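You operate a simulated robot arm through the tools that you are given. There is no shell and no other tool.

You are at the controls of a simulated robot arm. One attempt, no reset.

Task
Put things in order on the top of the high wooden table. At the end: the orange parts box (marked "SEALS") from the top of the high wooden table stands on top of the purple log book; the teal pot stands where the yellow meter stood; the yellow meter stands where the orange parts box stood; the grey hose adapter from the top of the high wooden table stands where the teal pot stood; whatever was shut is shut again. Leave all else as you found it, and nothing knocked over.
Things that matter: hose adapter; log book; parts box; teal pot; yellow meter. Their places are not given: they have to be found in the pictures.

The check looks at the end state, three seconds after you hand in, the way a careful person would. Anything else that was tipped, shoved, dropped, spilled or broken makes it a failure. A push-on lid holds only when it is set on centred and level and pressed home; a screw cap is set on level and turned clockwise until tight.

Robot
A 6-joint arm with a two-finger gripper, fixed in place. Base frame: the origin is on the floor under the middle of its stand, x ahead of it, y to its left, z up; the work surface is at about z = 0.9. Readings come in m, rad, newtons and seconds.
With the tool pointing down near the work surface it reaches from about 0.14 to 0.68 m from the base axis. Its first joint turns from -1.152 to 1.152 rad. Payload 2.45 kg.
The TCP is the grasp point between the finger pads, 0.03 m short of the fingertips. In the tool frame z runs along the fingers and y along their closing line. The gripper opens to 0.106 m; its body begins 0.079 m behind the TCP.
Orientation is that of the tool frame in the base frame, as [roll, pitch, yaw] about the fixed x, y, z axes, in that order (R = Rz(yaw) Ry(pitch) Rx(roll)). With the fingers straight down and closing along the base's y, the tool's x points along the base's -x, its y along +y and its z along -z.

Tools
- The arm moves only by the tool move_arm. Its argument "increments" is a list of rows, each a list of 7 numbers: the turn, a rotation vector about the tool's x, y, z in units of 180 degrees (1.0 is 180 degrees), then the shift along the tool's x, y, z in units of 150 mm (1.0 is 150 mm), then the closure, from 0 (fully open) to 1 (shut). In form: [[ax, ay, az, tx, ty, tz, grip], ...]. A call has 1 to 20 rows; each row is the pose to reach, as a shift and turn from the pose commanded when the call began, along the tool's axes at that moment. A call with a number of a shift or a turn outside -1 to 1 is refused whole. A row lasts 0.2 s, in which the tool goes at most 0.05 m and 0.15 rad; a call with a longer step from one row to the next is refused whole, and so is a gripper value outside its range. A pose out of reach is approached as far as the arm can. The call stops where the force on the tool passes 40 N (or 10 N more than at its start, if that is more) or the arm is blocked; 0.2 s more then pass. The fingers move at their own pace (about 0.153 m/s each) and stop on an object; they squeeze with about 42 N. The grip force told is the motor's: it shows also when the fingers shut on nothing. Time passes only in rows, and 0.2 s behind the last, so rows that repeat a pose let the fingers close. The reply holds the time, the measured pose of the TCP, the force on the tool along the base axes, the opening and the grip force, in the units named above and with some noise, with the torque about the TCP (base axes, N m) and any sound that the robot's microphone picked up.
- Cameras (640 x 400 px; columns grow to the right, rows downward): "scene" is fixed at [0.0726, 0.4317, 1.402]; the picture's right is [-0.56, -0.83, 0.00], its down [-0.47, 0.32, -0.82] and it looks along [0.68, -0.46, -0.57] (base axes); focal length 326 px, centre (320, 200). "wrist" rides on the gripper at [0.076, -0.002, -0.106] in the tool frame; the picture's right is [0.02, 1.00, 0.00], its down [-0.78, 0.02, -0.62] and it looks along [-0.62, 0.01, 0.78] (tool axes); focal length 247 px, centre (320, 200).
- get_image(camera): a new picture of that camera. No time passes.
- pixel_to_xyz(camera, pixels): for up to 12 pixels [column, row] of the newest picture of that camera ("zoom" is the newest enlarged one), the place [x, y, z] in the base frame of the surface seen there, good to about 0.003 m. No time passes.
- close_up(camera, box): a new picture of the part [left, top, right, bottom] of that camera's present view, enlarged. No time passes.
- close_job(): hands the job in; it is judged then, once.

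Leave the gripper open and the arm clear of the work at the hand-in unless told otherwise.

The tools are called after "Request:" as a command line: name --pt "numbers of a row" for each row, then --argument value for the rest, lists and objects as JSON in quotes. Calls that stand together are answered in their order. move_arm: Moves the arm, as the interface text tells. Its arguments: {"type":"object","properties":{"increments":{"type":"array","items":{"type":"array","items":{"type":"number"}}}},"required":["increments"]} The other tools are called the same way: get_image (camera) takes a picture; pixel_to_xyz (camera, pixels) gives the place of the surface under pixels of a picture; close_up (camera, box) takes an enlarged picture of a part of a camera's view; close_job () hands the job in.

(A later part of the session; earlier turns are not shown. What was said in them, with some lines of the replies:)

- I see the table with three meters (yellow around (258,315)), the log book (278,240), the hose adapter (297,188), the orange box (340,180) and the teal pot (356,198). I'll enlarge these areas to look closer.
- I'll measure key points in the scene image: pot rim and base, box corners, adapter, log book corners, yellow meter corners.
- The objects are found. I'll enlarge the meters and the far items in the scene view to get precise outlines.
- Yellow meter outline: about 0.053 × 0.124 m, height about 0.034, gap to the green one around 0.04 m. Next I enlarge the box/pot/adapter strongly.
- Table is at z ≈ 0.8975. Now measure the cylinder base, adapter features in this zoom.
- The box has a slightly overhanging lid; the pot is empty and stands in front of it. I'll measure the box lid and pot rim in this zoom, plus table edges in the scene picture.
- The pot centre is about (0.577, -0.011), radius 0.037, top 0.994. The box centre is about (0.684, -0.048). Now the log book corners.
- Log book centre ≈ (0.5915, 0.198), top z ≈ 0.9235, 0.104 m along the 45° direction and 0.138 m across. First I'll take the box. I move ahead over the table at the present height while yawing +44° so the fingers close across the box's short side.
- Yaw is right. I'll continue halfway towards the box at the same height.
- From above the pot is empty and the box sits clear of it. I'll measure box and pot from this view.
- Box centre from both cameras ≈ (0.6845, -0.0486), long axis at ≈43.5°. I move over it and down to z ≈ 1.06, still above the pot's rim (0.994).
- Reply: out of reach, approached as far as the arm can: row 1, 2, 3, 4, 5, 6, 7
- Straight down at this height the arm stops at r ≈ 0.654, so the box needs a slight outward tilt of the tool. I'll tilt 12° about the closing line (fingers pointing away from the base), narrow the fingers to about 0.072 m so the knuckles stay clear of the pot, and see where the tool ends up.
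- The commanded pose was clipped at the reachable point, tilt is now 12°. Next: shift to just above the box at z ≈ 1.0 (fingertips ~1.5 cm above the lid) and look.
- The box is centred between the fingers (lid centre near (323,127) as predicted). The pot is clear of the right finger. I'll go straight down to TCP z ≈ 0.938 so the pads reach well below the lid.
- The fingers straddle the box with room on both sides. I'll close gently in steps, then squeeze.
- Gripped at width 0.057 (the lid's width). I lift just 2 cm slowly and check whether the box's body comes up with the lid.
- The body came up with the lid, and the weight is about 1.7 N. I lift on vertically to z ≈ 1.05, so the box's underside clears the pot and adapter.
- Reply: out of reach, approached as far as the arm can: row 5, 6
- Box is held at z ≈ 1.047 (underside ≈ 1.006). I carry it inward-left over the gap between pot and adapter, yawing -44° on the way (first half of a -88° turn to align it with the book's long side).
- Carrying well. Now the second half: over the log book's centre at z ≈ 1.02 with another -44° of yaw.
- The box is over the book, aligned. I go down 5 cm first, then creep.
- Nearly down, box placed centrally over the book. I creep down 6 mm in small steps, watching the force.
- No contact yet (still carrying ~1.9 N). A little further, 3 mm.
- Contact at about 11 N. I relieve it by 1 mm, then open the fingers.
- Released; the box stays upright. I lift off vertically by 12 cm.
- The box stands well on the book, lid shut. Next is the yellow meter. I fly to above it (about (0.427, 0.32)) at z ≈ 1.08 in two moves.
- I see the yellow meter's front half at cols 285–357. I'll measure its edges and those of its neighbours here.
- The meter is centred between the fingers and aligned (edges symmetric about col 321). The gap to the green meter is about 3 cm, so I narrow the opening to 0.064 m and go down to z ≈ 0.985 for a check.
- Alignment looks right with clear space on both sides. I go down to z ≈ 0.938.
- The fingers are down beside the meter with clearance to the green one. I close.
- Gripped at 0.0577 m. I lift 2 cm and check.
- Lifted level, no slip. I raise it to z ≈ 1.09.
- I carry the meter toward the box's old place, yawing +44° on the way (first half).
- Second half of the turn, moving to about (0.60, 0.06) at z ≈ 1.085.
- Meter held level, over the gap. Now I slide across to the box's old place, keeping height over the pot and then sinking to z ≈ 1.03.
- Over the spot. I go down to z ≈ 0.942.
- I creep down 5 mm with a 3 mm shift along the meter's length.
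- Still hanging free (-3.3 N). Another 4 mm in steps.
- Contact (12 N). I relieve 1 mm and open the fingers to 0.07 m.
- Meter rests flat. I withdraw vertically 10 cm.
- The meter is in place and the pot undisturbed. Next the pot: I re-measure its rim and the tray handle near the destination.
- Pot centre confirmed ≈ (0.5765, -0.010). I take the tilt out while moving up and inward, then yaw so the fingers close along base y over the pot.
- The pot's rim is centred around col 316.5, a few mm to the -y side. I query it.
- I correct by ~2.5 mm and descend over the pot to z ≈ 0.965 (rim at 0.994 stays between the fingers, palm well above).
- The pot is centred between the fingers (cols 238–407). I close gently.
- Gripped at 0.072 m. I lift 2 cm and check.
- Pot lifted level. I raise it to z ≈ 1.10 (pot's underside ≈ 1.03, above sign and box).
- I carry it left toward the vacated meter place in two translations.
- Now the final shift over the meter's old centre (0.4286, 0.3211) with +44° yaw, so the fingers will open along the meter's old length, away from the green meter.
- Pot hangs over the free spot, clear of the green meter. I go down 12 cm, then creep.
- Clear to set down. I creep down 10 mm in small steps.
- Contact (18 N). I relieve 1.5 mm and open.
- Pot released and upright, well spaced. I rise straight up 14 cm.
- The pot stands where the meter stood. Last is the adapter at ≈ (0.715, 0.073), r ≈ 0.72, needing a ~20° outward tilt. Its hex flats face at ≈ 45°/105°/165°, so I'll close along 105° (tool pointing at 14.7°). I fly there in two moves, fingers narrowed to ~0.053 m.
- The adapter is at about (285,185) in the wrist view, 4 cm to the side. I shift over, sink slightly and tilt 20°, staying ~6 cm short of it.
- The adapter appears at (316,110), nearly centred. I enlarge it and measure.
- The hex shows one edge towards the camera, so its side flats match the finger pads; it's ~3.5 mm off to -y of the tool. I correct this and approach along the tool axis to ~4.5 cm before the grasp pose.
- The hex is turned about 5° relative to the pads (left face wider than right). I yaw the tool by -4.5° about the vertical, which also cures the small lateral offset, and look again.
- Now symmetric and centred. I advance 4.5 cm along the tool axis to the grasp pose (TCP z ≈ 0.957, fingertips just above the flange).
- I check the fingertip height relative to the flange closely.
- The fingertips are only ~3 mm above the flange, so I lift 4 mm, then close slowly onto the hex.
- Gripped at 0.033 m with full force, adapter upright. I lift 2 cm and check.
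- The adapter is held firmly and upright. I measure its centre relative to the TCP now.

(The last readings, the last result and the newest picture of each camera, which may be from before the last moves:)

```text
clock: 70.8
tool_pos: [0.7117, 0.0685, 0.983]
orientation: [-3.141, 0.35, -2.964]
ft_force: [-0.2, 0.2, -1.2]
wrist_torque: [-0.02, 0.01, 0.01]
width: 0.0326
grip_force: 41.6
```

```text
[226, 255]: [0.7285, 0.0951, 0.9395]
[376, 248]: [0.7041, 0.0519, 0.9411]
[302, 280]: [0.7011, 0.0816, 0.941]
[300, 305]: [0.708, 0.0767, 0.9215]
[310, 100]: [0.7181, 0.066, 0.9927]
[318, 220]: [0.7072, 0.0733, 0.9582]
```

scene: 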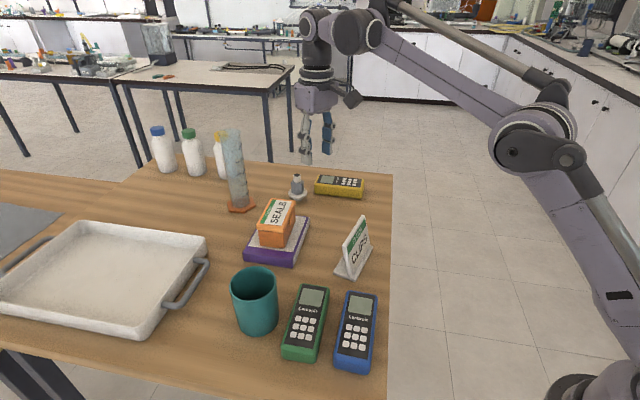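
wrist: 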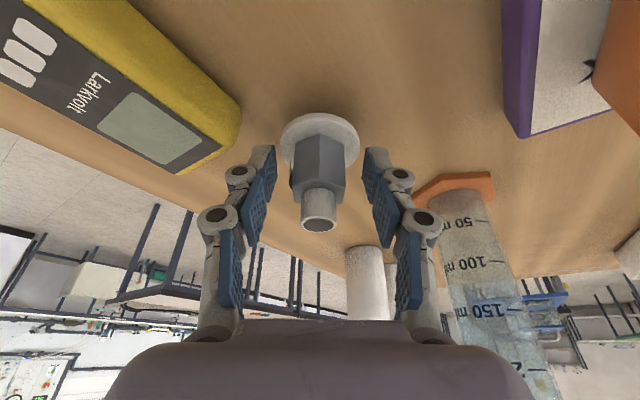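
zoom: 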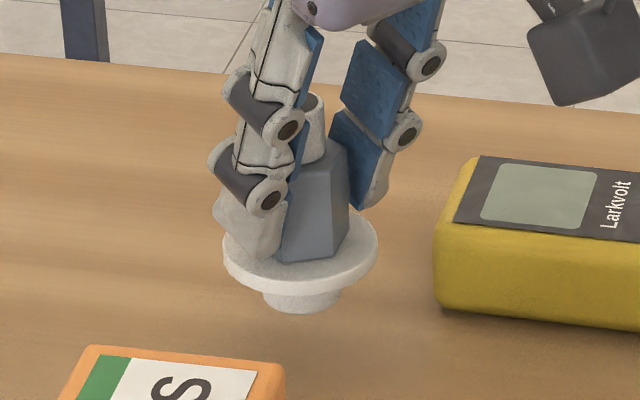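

Adapter centre ≈ TCP + 7.5 mm along the tool's forward direction. I lift on, then carry it to the pot's old place: TCP target (0.569, -0.014).

Request:
move_arm --pt "0 0 0 -0.057 0 -0.1566 1" --pt "0 0 0 -0.0173 -0.0345 -0.3133 1" --pt "0 0 0 0.068 -0.0828 -0.4507 1" --pt "0 0 0 0.2047 -0.138 -0.5 1" --pt "0 0 0 0.2047 -0.138 -0.5 1"

Request:
move_arm --pt "0 0 0 0.1259 -0.0468 -0.0458 1" --pt "0 0 0 0.2518 -0.0936 -0.0916 1" --pt "0 0 0 0.3778 -0.1404 -0.1375 1" --pt "0 0 0 0.5037 -0.1872 -0.1833 1" --pt "0 0 0 0.6296 -0.234 -0.2291 1" --pt "0 0 0 0.6296 -0.234 -0.2291 1"

Request:
get_image --camera "scene"

Request:
get_image --camera "wrist"

```text
clock: 72.0
tool_pos: [0.6596, 0.0375, 1.0417]
orientation: [3.14, 0.352, -2.964]
ft_force: [0.1, -0.7, -1.0]
wrist_torque: [0.01, 0.04, -0.01]
width: 0.0326
grip_force: 42.3
```

```text
clock: 73.4
tool_pos: [0.5703, -0.0132, 1.0424]
orientation: [-3.141, 0.35, -2.964]
ft_force: [0.1, 0.0, -0.7]
wrist_torque: [0.03, 0.0, 0.0]
width: 0.0327
grip_force: 41.6
```

```text
taken
```

scene: 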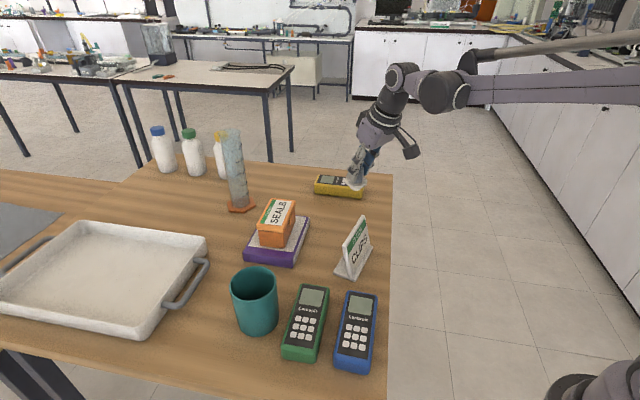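

```text
taken
```

wrist: 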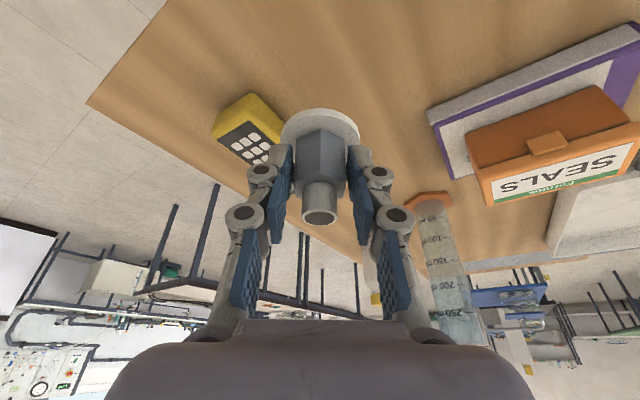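

Over the pot's old spot. I lower to z ≈ 0.973 (foot about 1 cm above the table).

Request:
move_arm --pt "0 0 0 0.0393 0 0.1081 1" --pt "0 0 0 0.0787 0 0.2162 1" --pt "0 0 0 0.118 0 0.3242 1" --pt "0 0 0 0.1573 0 0.4323 1" --pt "0 0 0 0.1573 0 0.4323 1"

Request:
close_up --camera "scene" --box '[310, 140, 410, 230]'

```text
clock: 74.6
tool_pos: [0.5701, -0.0158, 0.9707]
orientation: [-3.141, 0.349, -2.965]
ft_force: [-0.2, 0.2, 0.1]
wrist_torque: [0.03, 0.04, -0.04]
width: 0.0325
grip_force: 41.8
```

```text
4.44 times, centred on (360, 185) of scene
```

zoom: 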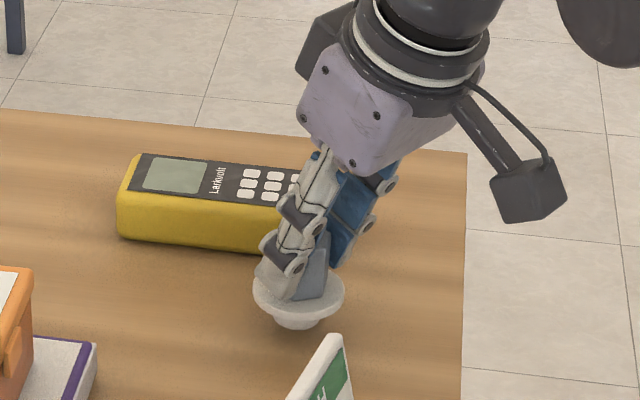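

Request:
pixel_to_xyz --camera "zoom" --pixels '[[256, 298], [342, 296], [300, 316], [298, 326], [328, 280], [298, 345]]'

```text
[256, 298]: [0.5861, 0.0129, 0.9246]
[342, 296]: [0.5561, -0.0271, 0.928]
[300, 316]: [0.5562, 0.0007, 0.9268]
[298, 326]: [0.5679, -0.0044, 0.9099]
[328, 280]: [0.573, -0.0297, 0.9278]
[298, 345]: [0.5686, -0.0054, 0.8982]
```

Adapter centre is within 3 mm of the target. I creep down 7 mm with 2 mm forward.

Request:
move_arm --pt "0 0 0 0.0011 0 0.0161 1" --pt "0 0 0 0.0023 0 0.0323 1" --pt "0 0 0 0.0034 0 0.0484 1" --pt "0 0 0 0.0034 0 0.0484 1"

```text
clock: 75.6
tool_pos: [0.5713, -0.0133, 0.9653]
orientation: [-3.142, 0.351, -2.963]
ft_force: [0.3, -0.5, -1.3]
wrist_torque: [0.02, 0.01, 0.01]
width: 0.0323
grip_force: 42.6
```

Still free. Down 2 mm more in 1 mm rows.

Request:
move_arm --pt "0 0 0 0.0023 0 0.0063 1" --pt "0 0 0 0.0046 0 0.0125 1" --pt "0 0 0 0.0046 0 0.0125 1"

```text
clock: 76.4
tool_pos: [0.5716, -0.0136, 0.963]
orientation: [-3.14, 0.349, -2.963]
ft_force: [-0.4, 0.4, -1.4]
wrist_torque: [0.04, 0.02, 0.02]
width: 0.0326
grip_force: 42.2
```

Request:
move_arm --pt "0 0 0 0.0023 0 0.0063 1" --pt "0 0 0 0.0034 0 0.0094 1" --pt "0 0 0 0.0034 0 0.0094 1"

```text
clock: 77.2
tool_pos: [0.5714, -0.0135, 0.9634]
orientation: [3.141, 0.351, -2.964]
ft_force: [-0.5, -0.9, -0.8]
wrist_torque: [0.02, -0.02, -0.03]
width: 0.0325
grip_force: 41.8
```

Not yet in contact. Another 1 mm.

Request:
move_arm --pt "0 0 0 0.0012 0 0.0031 1" --pt "0 0 0 0.0023 0 0.0063 1" --pt "0 0 0 0.0023 0 0.0063 1"

```text
clock: 78.0
tool_pos: [0.5715, -0.0137, 0.961]
orientation: [3.141, 0.349, -2.964]
ft_force: [-1.4, 0.1, 2.2]
wrist_torque: [-0.04, 0.04, 0.02]
width: 0.0327
grip_force: 41.9
```

Light touch-down (2 N). I open the fingers gently in small steps.

Request:
move_arm --pt "0 0 0 0 0 0 0.69" --pt "0 0 0 0 0 0 0.67" --pt "0 0 0 0 0 0 0.65" --pt "0 0 0 0 0 0 0.6" --pt "0 0 0 0 0 0 0.52" --pt "0 0 0 0 0 0 0.45" --pt "0 0 0 0 0 0 0.45"

Request:
get_image --camera "wrist"

Request:
close_up --camera "scene" --box '[310, 140, 410, 230]'

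```text
clock: 79.6
tool_pos: [0.5718, -0.0133, 0.9608]
orientation: [3.141, 0.35, -2.963]
ft_force: [0.4, 0.3, -0.8]
wrist_torque: [0.0, -0.01, -0.01]
width: 0.0586
grip_force: 0.0
```

```text
taken
```

wrist: 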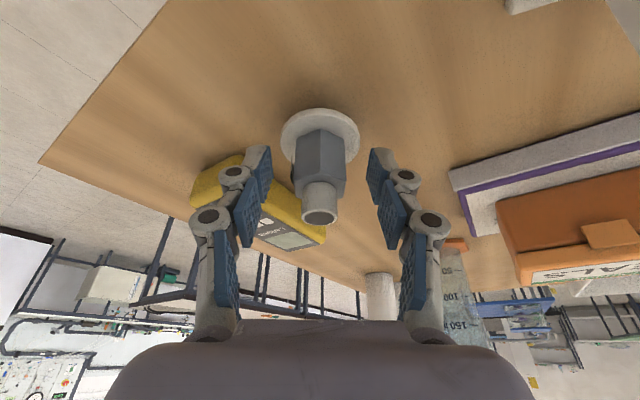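

```text
4.44 times, centred on (360, 185) of scene
```

zoom: 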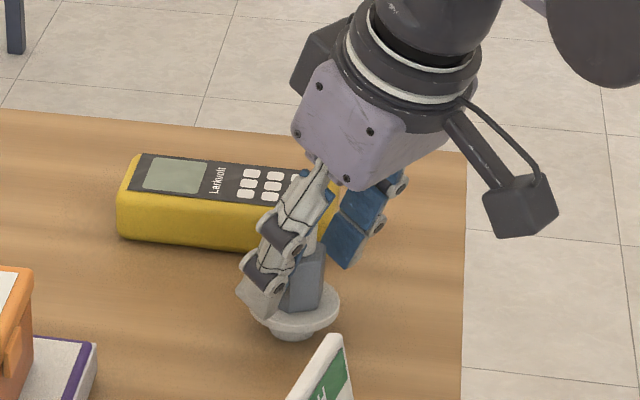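

The adapter stands upright by itself. I back out along the tool axis.

Request:
move_arm --pt "0 0 0 0 0 -0.05 0.45" --pt "0 0 0 0 0 -0.15 0.45" --pt "0 0 0 0 0 -0.3 0.45" --pt "0 0 0 0 0 -0.5 0.45" --pt "0 0 0 0 0 -0.7 0.45" --pt "0 0 0 0 0 -0.9 0.45" --pt "0 0 0 0 0 -0.9 0.45"

Request:
get_image --camera "scene"

Request:
get_image --camera "wrist"

```text
clock: 81.2
tool_pos: [0.525, -0.0217, 1.0854]
orientation: [-3.141, 0.35, -2.964]
ft_force: [0.4, 0.1, 0.1]
wrist_torque: [-0.04, 0.01, -0.03]
width: 0.0582
grip_force: 0.1
```

```text
taken
```

scene: 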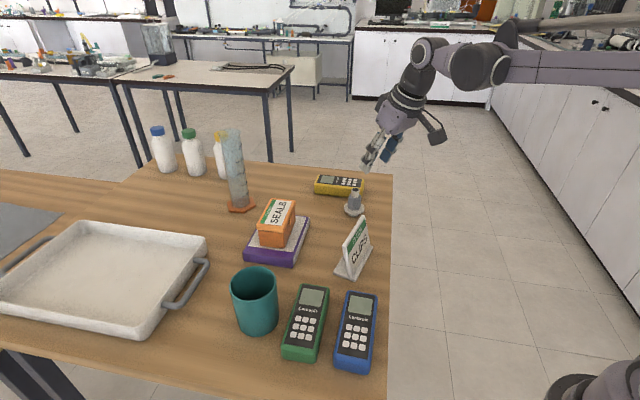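

```text
taken
```

wrist: 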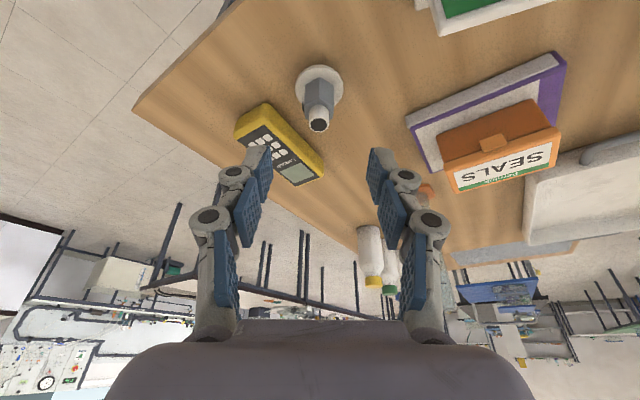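

All four items are placed. I move the arm back and up to be clear, then verify positions.

Request:
move_arm --pt "0 0.0278 0 0.12 0 -0.12 0.3" --pt "0 0.0556 0 0.24 0 -0.24 0.15" --pt "0 0.0833 0 0.36 0 -0.36 0" --pt "0 0.1111 0 0.5 0 -0.48 0" --pt "0 0.1111 0 0.65 0 -0.55 0" --pt "0 0.1111 0 0.8 0 -0.6 0" --pt "0 0.1111 0 0.8 0 -0.6 0"

Request:
get_image --camera "scene"

Request:
close_up --camera "scene" --box '[220, 155, 400, 285]'

```text
clock: 82.8
tool_pos: [0.3848, -0.0487, 1.1309]
orientation: [3.141, 0.0, -2.963]
ft_force: [0.8, 0.9, 0.6]
wrist_torque: [0.02, -0.03, 0.0]
width: 0.1059
grip_force: 0.1
```

```text
taken
```

scene: 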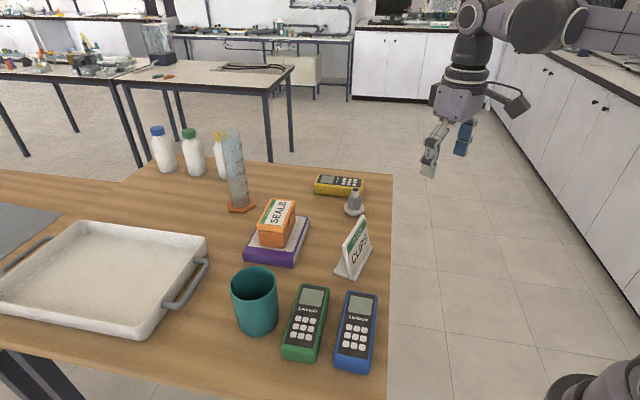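

```text
3.08 times, centred on (310, 220) of scene
```

zoom: 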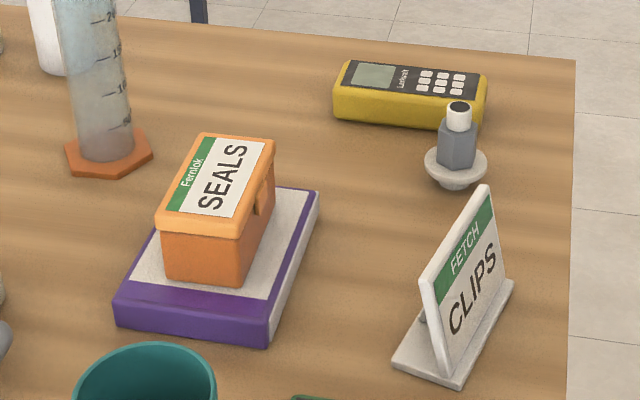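

I verify the final centres: meter, adapter, pot and box in this zoom and the scene picture.

Request:
pixel_to_xyz --camera "zoom" --pixels '[[347, 64], [485, 80], [336, 90], [470, 105], [428, 163], [486, 165], [455, 182], [460, 108], [204, 134], [272, 143], [238, 237], [157, 222]]'

Request:
pixel_to_xyz --camera "scene" --pixels '[[233, 282], [277, 280], [256, 268], [255, 296], [257, 216], [309, 217], [292, 262], [247, 256]]'

```text
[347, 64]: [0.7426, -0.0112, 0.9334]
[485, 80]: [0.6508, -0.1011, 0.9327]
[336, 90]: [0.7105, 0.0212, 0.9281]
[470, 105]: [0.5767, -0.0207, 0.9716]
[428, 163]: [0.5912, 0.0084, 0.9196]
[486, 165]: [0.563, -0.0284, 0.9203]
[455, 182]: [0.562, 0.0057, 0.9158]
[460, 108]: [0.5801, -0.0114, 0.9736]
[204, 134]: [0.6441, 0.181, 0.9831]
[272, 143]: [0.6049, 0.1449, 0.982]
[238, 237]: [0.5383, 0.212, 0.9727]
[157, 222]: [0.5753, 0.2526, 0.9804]
```

```text
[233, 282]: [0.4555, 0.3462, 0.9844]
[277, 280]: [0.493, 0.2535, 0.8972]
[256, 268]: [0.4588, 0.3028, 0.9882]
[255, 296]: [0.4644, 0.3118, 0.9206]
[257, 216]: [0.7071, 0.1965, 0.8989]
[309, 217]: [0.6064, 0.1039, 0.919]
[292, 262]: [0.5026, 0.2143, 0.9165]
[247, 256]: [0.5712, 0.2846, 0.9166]
```

The meter's centre looks maybe 8–10 mm off from the box's old centre; I measure it more carefully with a tighter zoom.

Request:
close_up --camera "scene" --box '[305, 165, 375, 220]'

```text
7.27 times, centred on (340, 192) of scene
```

zoom: 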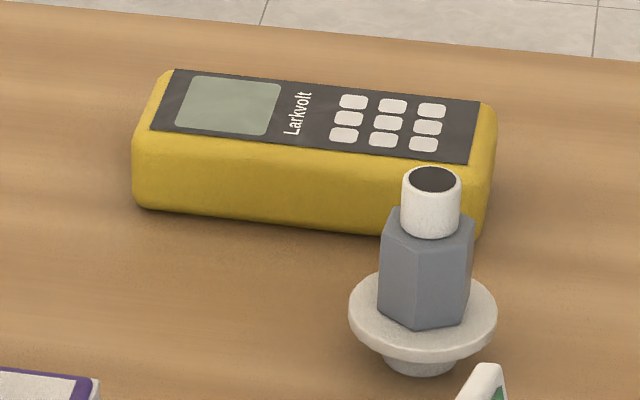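

Request:
pixel_to_xyz --camera "zoom" --pixels '[[178, 72], [478, 104], [463, 161], [154, 129], [168, 75], [493, 110], [137, 140], [141, 205], [320, 115], [380, 226], [133, 170], [495, 150]]'

```text
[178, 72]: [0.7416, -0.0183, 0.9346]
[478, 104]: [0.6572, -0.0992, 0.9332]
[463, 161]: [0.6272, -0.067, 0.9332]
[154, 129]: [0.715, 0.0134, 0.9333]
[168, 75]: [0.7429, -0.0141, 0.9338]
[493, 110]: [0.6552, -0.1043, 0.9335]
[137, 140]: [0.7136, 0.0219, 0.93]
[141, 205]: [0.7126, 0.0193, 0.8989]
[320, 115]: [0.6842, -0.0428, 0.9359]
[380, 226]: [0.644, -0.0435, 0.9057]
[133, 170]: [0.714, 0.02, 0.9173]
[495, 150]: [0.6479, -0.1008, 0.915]
```

Meter centre ≈ (0.685, -0.042) against the box's (0.684, -0.048): about 6 mm, fine. Adapter ≈ (0.578, -0.011): right on the pot's old place. Now the pot.

Request:
close_up --camera "scene" --box '[215, 255, 335, 345]'

```text
4.44 times, centred on (275, 300) of scene
```

zoom: 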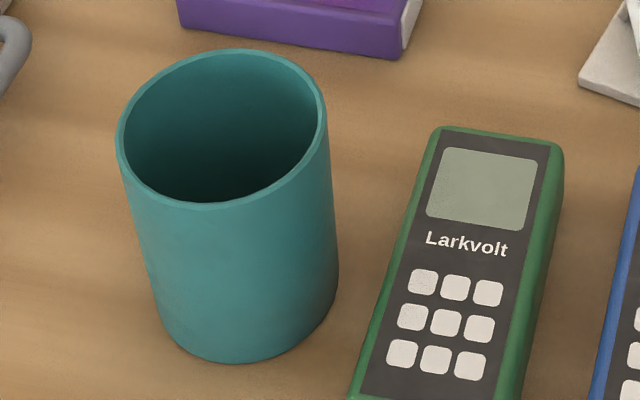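

Request:
pixel_to_xyz --camera "zoom" --pixels '[[119, 140], [324, 110], [225, 52], [215, 206], [245, 362], [160, 320], [337, 280], [432, 135]]'

```text
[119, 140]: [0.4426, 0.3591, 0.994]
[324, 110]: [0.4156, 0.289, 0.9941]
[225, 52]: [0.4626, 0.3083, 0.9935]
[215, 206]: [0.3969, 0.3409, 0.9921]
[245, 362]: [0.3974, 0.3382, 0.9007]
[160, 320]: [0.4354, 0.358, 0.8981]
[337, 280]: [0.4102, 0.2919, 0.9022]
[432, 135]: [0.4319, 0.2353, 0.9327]
```

Pot centre ≈ (0.4295, 0.324) against the meter's old (0.4286, 0.321). Box is shut and sits on the book; the book, sign, green/blue meters, cylinder, tray and bottles look unmoved. The gripper is open and the arm is clear, so I hand in.

Request:
close_job

```text
The job is handed in.
```

The four items are in their new places and the job is handed in. I haven't seen the result of the check, so the figures below are my last camera measurements.

- **Orange parts box ("SEALS"):** it stands near the middle of the purple log book, turned to line up with the book's long side. The lid stayed shut throughout.
- **Yellow meter:** it lies where the box stood, about 6 mm off the box's old centre. I left it there because re-gripping would have meant working close to the hose adapter.
- **Teal pot:** it stands upright where the meter stood, within about 3 mm.
- **Grey hose adapter:** it stands upright where the pot stood, within about 2 mm.

The log book, sign, green and blue meters, measuring cylinder, tray and bottles look unmoved in the final pictures. Nothing was knocked over. The gripper is open and the arm is clear of the table.
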